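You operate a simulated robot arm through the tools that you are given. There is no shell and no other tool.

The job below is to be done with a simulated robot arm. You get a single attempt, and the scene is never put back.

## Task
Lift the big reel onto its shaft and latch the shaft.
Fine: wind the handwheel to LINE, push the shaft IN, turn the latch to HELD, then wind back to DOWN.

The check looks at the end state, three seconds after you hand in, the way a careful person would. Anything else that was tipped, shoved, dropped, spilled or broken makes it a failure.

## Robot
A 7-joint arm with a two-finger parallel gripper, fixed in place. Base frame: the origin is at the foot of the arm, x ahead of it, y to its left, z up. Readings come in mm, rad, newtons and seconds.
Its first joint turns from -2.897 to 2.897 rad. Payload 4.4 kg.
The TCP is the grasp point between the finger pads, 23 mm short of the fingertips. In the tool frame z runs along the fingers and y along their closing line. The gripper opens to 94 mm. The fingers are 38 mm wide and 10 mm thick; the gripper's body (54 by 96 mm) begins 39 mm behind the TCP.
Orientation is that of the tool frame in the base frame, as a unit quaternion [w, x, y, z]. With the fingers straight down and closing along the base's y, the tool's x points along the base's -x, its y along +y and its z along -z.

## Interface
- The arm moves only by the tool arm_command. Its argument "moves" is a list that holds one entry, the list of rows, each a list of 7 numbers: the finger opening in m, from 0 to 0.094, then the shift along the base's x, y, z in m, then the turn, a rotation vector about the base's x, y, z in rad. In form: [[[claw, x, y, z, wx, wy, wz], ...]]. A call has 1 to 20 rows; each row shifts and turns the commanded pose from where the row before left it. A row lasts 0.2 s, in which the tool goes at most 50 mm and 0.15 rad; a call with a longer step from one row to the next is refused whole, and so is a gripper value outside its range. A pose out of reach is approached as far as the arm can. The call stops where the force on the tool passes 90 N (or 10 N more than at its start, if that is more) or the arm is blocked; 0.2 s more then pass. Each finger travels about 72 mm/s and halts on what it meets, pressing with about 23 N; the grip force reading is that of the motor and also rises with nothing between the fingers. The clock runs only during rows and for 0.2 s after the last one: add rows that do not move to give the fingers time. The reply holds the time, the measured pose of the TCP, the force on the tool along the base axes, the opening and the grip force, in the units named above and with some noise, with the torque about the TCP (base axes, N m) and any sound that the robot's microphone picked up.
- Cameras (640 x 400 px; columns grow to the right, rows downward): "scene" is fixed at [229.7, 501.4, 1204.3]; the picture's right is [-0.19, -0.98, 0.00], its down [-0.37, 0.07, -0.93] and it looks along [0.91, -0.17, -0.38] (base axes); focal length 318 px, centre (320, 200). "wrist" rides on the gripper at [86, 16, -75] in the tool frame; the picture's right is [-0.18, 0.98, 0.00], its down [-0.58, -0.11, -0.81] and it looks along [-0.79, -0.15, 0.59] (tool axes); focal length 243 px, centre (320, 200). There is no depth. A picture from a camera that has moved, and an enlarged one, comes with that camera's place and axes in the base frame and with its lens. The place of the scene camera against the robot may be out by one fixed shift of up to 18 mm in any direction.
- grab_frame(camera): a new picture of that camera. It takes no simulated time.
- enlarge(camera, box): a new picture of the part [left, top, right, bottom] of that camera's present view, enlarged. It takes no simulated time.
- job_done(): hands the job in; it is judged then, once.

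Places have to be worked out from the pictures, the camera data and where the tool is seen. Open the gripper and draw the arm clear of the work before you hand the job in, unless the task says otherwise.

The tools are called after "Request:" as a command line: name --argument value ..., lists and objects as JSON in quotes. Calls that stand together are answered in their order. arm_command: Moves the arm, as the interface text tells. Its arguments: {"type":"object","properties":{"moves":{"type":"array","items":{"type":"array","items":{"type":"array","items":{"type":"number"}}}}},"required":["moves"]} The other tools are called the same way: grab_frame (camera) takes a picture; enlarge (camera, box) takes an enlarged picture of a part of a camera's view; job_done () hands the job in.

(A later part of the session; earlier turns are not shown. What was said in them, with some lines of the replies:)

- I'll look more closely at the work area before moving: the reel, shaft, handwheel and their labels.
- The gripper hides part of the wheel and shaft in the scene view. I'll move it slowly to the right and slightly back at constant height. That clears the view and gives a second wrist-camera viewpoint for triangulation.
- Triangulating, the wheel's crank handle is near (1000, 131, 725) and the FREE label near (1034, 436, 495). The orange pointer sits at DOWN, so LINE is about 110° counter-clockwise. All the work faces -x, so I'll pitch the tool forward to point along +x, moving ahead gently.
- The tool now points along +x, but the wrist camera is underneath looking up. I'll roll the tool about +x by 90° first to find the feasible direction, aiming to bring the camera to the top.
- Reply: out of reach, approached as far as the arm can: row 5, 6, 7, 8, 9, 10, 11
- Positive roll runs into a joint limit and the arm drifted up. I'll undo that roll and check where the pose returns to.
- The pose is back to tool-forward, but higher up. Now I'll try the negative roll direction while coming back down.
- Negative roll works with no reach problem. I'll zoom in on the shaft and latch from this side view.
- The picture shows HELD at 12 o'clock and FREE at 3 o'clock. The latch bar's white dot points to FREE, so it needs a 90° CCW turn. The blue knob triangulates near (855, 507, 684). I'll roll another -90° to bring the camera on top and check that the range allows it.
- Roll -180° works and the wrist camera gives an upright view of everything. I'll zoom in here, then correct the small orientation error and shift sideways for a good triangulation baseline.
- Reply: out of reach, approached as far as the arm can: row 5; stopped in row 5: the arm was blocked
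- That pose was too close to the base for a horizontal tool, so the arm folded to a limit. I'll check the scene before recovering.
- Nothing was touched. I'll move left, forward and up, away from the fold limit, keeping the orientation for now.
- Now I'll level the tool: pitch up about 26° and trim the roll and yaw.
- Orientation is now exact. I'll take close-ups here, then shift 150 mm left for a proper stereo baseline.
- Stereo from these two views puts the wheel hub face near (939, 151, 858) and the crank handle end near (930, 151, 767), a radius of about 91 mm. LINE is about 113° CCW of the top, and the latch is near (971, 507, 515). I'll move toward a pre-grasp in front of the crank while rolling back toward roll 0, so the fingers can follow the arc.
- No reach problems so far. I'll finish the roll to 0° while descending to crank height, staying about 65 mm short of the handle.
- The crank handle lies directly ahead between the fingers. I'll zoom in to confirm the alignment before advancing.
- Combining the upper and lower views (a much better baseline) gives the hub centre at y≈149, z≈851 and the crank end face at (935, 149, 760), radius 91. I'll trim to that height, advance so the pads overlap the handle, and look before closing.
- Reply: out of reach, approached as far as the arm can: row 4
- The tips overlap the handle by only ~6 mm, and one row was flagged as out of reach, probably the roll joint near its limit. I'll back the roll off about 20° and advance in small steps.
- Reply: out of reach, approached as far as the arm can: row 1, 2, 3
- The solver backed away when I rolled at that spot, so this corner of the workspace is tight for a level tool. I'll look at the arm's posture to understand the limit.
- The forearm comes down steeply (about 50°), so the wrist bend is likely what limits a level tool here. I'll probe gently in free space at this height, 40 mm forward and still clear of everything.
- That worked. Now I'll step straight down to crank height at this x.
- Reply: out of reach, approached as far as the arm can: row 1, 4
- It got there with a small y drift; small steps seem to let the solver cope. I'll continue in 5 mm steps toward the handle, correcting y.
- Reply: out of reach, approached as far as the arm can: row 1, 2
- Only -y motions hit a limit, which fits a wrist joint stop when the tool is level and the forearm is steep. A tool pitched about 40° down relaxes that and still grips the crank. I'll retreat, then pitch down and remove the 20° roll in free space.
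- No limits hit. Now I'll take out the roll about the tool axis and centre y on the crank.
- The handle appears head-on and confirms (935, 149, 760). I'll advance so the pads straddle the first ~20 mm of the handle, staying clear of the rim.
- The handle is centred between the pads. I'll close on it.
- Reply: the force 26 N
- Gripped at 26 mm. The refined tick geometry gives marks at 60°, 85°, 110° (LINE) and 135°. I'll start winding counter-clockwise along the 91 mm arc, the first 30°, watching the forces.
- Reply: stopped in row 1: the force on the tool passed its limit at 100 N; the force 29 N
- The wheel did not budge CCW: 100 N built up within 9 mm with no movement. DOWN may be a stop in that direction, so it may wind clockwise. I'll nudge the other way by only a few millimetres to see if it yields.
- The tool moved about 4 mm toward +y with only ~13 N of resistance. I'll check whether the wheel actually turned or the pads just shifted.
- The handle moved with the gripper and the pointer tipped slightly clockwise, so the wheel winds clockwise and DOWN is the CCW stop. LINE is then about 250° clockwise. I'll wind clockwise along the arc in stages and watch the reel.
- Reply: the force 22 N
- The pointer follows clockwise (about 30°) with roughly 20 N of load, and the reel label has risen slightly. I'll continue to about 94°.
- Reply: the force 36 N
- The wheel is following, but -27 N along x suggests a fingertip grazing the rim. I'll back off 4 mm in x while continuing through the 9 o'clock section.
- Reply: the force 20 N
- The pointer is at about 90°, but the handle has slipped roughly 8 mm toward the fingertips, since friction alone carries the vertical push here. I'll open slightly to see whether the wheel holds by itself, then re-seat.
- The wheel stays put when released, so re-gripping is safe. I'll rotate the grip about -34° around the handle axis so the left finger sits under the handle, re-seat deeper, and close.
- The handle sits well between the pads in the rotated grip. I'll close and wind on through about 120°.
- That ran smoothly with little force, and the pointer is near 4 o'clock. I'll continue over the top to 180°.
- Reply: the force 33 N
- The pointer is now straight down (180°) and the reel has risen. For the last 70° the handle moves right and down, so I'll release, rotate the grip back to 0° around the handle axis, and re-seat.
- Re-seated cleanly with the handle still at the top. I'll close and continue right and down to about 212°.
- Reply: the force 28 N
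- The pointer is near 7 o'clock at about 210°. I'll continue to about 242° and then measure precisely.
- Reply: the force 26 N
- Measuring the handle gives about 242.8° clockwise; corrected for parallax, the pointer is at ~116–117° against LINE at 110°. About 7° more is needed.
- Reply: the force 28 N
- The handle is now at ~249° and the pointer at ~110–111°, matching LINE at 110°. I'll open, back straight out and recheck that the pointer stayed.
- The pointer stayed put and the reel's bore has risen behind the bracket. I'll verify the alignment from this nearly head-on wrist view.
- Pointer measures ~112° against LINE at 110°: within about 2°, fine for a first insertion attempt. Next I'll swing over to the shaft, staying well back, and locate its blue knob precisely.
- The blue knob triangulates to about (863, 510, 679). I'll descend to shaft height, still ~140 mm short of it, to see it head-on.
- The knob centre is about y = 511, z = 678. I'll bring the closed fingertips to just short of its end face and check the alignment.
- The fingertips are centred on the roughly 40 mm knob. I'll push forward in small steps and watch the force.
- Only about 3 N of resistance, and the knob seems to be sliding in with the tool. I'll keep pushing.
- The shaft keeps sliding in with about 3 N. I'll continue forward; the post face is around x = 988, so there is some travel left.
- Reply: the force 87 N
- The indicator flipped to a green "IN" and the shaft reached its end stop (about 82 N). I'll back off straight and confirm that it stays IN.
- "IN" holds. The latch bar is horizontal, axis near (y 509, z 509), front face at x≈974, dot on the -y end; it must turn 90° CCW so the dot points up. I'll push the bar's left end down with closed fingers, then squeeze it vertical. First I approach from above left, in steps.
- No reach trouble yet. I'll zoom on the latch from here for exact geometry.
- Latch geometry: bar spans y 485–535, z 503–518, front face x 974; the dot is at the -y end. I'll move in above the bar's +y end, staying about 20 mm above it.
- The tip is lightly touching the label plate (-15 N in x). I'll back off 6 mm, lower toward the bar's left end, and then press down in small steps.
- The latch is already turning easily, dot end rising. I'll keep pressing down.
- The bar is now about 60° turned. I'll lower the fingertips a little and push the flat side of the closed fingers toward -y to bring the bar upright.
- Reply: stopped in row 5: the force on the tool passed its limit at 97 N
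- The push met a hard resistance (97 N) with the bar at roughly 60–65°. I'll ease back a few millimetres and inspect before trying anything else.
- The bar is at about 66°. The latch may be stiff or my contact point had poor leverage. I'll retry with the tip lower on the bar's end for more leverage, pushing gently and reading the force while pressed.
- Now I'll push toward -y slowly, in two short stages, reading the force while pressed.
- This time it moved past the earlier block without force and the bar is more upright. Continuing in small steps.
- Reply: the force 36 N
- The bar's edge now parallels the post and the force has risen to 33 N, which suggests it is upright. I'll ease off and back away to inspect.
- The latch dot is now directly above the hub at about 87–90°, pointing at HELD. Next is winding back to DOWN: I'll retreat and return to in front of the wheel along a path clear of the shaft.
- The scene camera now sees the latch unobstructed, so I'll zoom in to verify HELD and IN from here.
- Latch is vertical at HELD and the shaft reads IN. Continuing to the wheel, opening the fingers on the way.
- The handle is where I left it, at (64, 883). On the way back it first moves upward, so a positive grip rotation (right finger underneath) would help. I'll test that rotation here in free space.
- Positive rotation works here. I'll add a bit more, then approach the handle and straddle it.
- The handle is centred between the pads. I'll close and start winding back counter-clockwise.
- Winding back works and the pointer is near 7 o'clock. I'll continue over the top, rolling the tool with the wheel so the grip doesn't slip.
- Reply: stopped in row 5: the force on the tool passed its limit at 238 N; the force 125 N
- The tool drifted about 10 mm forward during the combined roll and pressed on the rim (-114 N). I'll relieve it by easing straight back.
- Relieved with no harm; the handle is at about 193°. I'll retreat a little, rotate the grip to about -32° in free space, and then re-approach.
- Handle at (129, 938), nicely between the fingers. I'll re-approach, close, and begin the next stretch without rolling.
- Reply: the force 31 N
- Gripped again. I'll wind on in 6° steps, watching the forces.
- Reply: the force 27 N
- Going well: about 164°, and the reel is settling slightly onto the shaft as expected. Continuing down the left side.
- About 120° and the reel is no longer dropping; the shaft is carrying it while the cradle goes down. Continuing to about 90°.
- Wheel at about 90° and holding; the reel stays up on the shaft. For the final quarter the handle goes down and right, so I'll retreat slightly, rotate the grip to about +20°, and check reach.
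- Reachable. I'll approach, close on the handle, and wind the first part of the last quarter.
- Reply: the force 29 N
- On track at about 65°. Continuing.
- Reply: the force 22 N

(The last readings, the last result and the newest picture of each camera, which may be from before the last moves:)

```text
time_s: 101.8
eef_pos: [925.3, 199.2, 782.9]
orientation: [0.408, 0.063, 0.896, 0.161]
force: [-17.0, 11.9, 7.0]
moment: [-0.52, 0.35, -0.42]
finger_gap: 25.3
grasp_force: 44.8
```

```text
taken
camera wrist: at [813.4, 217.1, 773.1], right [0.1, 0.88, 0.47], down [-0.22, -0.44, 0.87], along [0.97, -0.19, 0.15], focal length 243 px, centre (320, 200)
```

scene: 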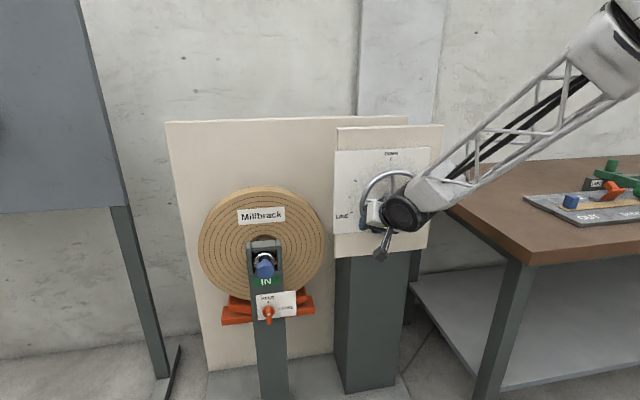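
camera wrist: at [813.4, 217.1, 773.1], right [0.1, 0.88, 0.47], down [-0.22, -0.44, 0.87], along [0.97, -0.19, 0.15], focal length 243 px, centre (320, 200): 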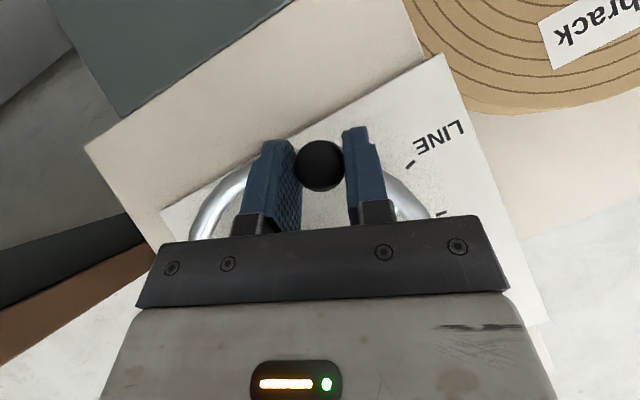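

About 36° left. Continuing to about 12°, then I'll close in on the DOWN stop gently.

Request:
arm_command --moves '[[[0.015, 0, -0.00799, -0.00519, 0, 0, 0], [0.015, 0, -0.00849, -0.00432, 0, 0, 0], [0.015, 0, -0.00889, -0.00342, 0, 0, 0], [0.015, 0, -0.0092, -0.00246, 0, 0, 0]]]'

Request:
grab_frame --camera "wrist"

Request:
enlarge --camera "scene" --box '[325, 125, 450, 265]'

```text
time_s: 102.8
eef_pos: [926.2, 162.8, 764.8]
orientation: [0.409, 0.064, 0.896, 0.161]
force: [-6.9, 0.5, 2.3]
moment: [0.02, -0.06, -0.9]
finger_gap: 25.7
grasp_force: 34.7
```

```text
taken
camera wrist: at [813.5, 180.8, 755.7], right [0.1, 0.88, 0.47], down [-0.22, -0.44, 0.87], along [0.97, -0.2, 0.15], focal length 243 px, centre (320, 200)
```

wrist: 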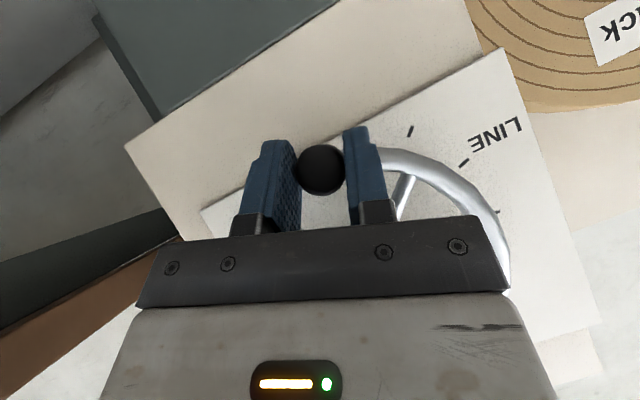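

```text
2.86 times, centred on (388, 195) of scene
camera zoom: at [229.7, 501.4, 1204.3], right [-0.19, -0.98, 0.0], down [-0.37, 0.07, -0.93], along [0.91, -0.17, -0.38], focal length 908 px, centre (127, 214)
```

zoom: 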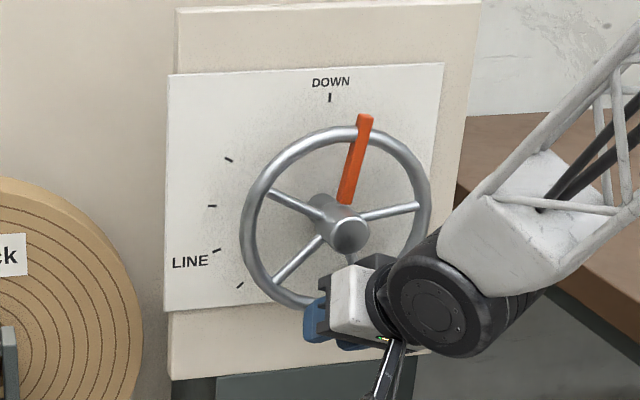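

About 9° remain. I'll bring it to the DOWN stop in smaller steps.

Request:
arm_command --moves '[[[0.015, 0, -0.005, -0.0006, 0, 0, 0], [0.015, 0, -0.005, -0.0004, 0, 0, 0], [0.015, 0, -0.003, -0.0001, 0, 0, 0], [0.015, 0, -0.002, 0, 0, 0, 0]]]'

Request:
enlarge --camera "scene" --box '[325, 125, 450, 265]'

```text
time_s: 103.8
eef_pos: [925.3, 148.7, 765.9]
orientation: [0.409, 0.063, 0.896, 0.161]
force: [-0.2, 6.8, 1.4]
moment: [0.09, 0.2, -0.94]
finger_gap: 24.6
grasp_force: 45.1
```

```text
2.86 times, centred on (388, 195) of scene
camera zoom: at [229.7, 501.4, 1204.3], right [-0.19, -0.98, 0.0], down [-0.37, 0.07, -0.93], along [0.91, -0.17, -0.38], focal length 908 px, centre (127, 214)
```

zoom: 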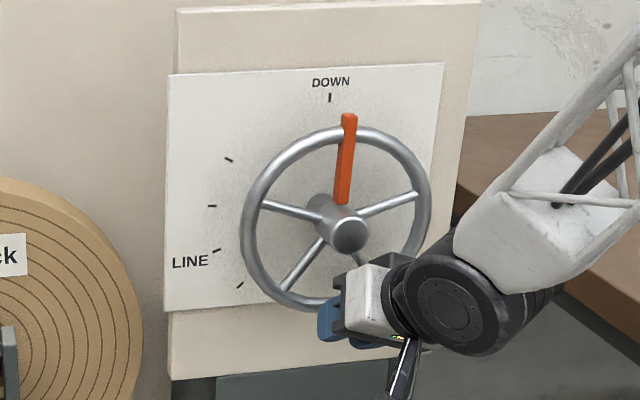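

The pointer is within about 1° of its original DOWN position. One more gentle nudge to seat it against the stop.

Request:
arm_command --moves '[[[0.015, 0, -0.002, 0, 0, 0, 0], [0.015, 0, -0.002, 0, 0, 0, 0], [0.015, 0, 0, 0, 0, 0, 0]]]'

Request:
enlarge --camera "scene" --box '[325, 125, 450, 265]'

```text
time_s: 104.6
eef_pos: [925.4, 146.7, 766.0]
orientation: [0.409, 0.062, 0.896, 0.161]
force: [20.1, 52.8, -11.1]
moment: [0.57, 0.38, -0.4]
finger_gap: 24.9
grasp_force: 45.1
```

```text
2.86 times, centred on (388, 195) of scene
camera zoom: at [229.7, 501.4, 1204.3], right [-0.19, -0.98, 0.0], down [-0.37, 0.07, -0.93], along [0.91, -0.17, -0.38], focal length 908 px, centre (127, 214)
```

zoom: 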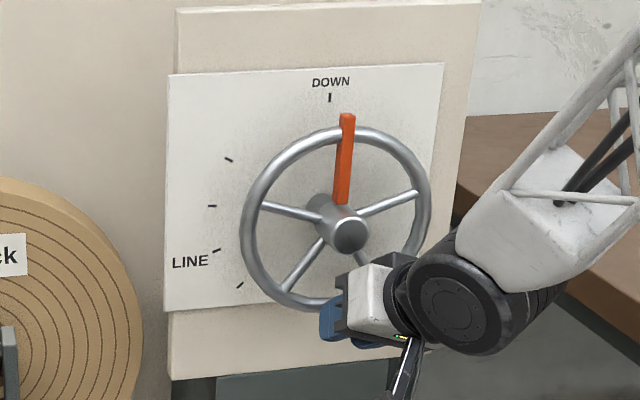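

53 N of resistance and the pointer is exactly at DOWN: it's seated against the stop. I'll open, retreat straight back, and inspect everything.

Request:
arm_command --moves '[[[0.04, 0, 0.001, 0, 0, 0, 0], [0.06, 0, 0, 0, 0, 0, 0], [0.07, 0, 0, 0, 0, 0, 0], [0.07, -0.03, 0, 0, 0, 0, 0], [0.07, -0.04, 0, 0, 0, 0, 0], [0.07, -0.04, 0, 0.02, 0, 0, 0], [0.07, -0.04, 0, 0.03, 0, 0, 0], [0.07, -0.03, 0, 0.03, -0.1, 0, 0], [0.07, -0.01, 0, 0.03, -0.1, 0, 0], [0.07, 0, 0, 0.03, -0.1, 0, 0]]]'

Request:
grab_frame --camera "scene"

Request:
grab_frame --camera "wrist"

Request:
enlarge --camera "scene" --box '[180, 170, 340, 340]'

```text
time_s: 106.8
eef_pos: [734.9, 144.5, 906.2]
orientation: [0.413, 0.001, 0.91, 0.025]
force: [0.2, 0.4, -0.3]
moment: [-0.02, 0.02, -0.01]
finger_gap: 69.7
grasp_force: 0.0
```

```text
taken
```

scene: 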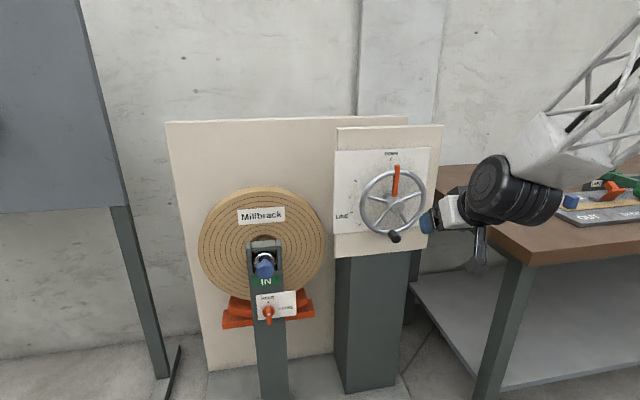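

```text
taken
camera wrist: at [622.2, 158.5, 891.6], right [0.1, 0.98, 0.18], down [-0.22, -0.16, 0.96], along [0.97, -0.14, 0.2], focal length 243 px, centre (320, 200)
```

wrist: 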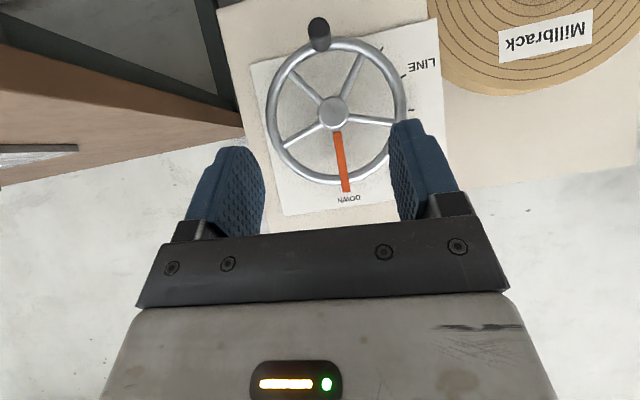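

```text
2.35 times, centred on (260, 255) of scene
camera zoom: at [229.7, 501.4, 1204.3], right [-0.19, -0.98, 0.0], down [-0.37, 0.07, -0.93], along [0.91, -0.17, -0.38], focal length 747 px, centre (461, 71)
```

zoom: 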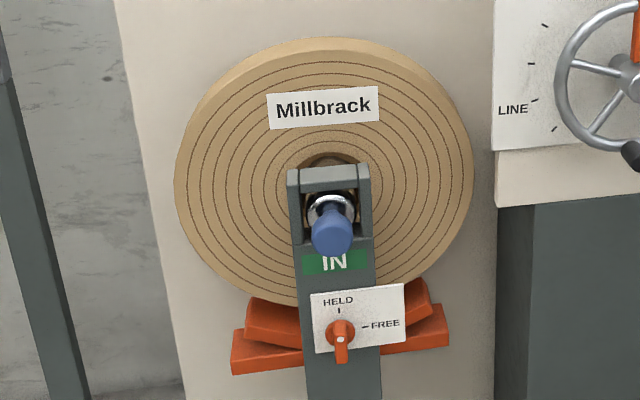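

Pointer at DOWN, reel hanging on the shaft with the cradle lowered, IN still green. I'll zoom in on the latch and check the reel-to-cradle gap before finishing.

Request:
enlarge --camera "scene" --box '[240, 265, 310, 335]'

Request:
enlarge --camera "scene" --box '[340, 130, 440, 250]'

Request:
enlarge --camera "scene" --box '[205, 270, 330, 340]'

```text
5.71 times, centred on (275, 300) of scene
camera zoom: at [229.7, 501.4, 1204.3], right [-0.19, -0.98, 0.0], down [-0.37, 0.07, -0.93], along [0.91, -0.17, -0.38], focal length 1815 px, centre (577, -371)
```

zoom: 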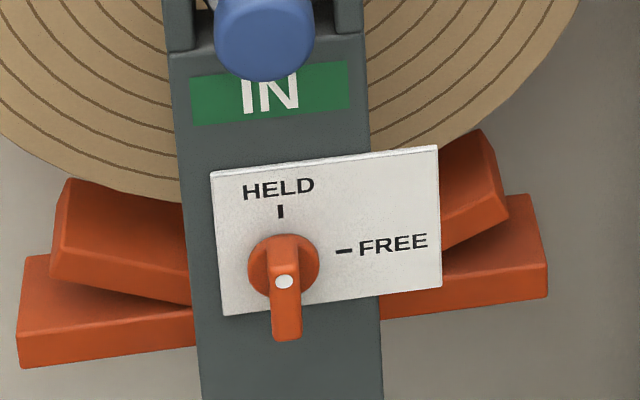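

```text
3.33 times, centred on (390, 190) of scene
camera zoom: at [229.7, 501.4, 1204.3], right [-0.19, -0.98, 0.0], down [-0.37, 0.07, -0.93], along [0.91, -0.17, -0.38], focal length 1059 px, centre (87, 233)
```

zoom: 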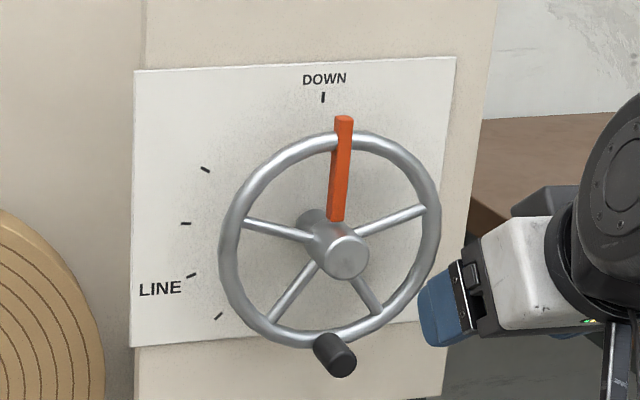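

```text
5.12 times, centred on (268, 305) of scene
camera zoom: at [229.7, 501.4, 1204.3], right [-0.19, -0.98, 0.0], down [-0.37, 0.07, -0.93], along [0.91, -0.17, -0.38], focal length 1626 px, centre (589, -338)
```

zoom: 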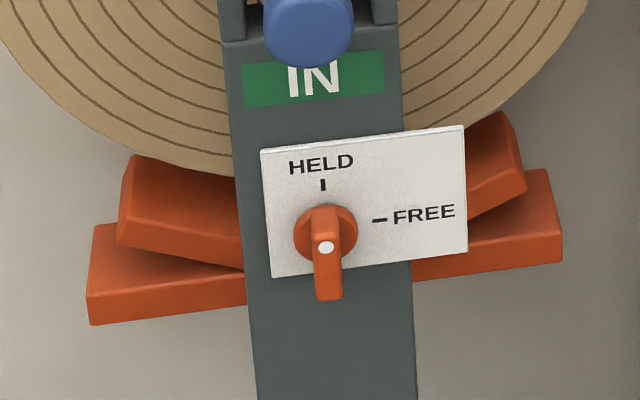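

All as required: pointer at DOWN, IN shown, latch dot up at HELD, reel carried by the shaft above the lowered cradle. I'll draw the arm well clear with the gripper open.

Request:
arm_command --moves '[[[0.09, -0.03, 0.015, 0.025, 0, 0, 0], [0.09, -0.03, 0.015, 0.025, 0, 0, 0], [0.09, -0.03, 0.015, 0.025, 0, 0, 0], [0.09, -0.03, 0.015, 0.025, 0, 0, 0], [0.09, -0.02, 0.01, 0.02, 0, 0, 0]]]'

Request:
grab_frame --camera "scene"

Request:
grab_frame --camera "wrist"

```text
time_s: 108.0
eef_pos: [595.2, 215.7, 1026.6]
orientation: [0.413, 0.001, 0.91, 0.026]
force: [-0.3, -0.5, 0.9]
moment: [0.0, 0.0, 0.0]
finger_gap: 90.0
grasp_force: 0.1
```

```text
taken
```

scene: 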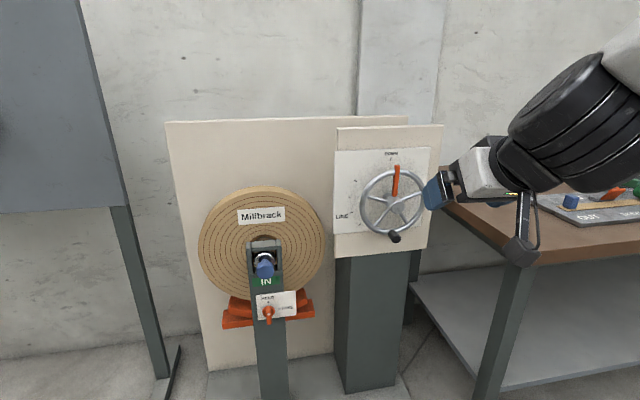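

```text
taken
camera wrist: at [483.1, 229.5, 1010.7], right [0.1, 0.98, 0.18], down [-0.22, -0.16, 0.96], along [0.97, -0.14, 0.2], focal length 243 px, centre (320, 200)
```

wrist: 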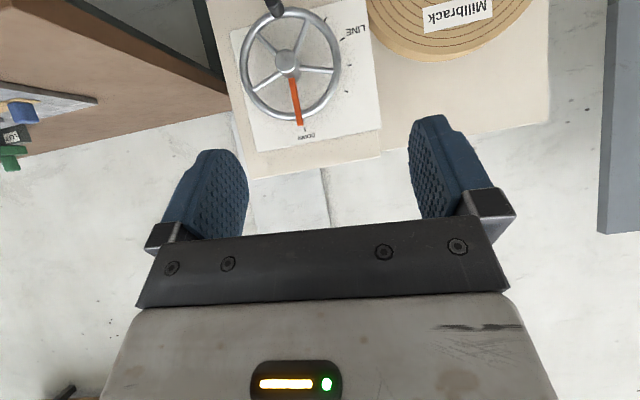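

The arm is clear and the gripper is open. Nothing else in the scene was disturbed, and the wheel is at DOWN, the shaft IN and the latch at HELD. I'm handing the job in.

Request:
job_done

```text
The job is handed in.
```

The reel is now on its shaft and the latch is closed. I've handed the job in; I haven't seen the result of the check. In the last pictures before that:

- **Handwheel:** I wound it to within about 2° of LINE, and the shaft slid in easily from there. It is now back at DOWN, pressed against its stop.
- **Shaft:** it is pushed in to its end stop and the indicator shows IN. The reel stayed up while the cradle went down, so the shaft is carrying it.
- **Latch:** it is turned to HELD, within about 3° of upright.
- **Arm:** it is drawn clear of the work with the gripper open. Nothing else looked moved.

While winding back, the gripper drifted forward and pressed on the handwheel rim. The force briefly reached 238 N before the move stopped. I eased it off and finished winding, and the pictures show no damage to the wheel.
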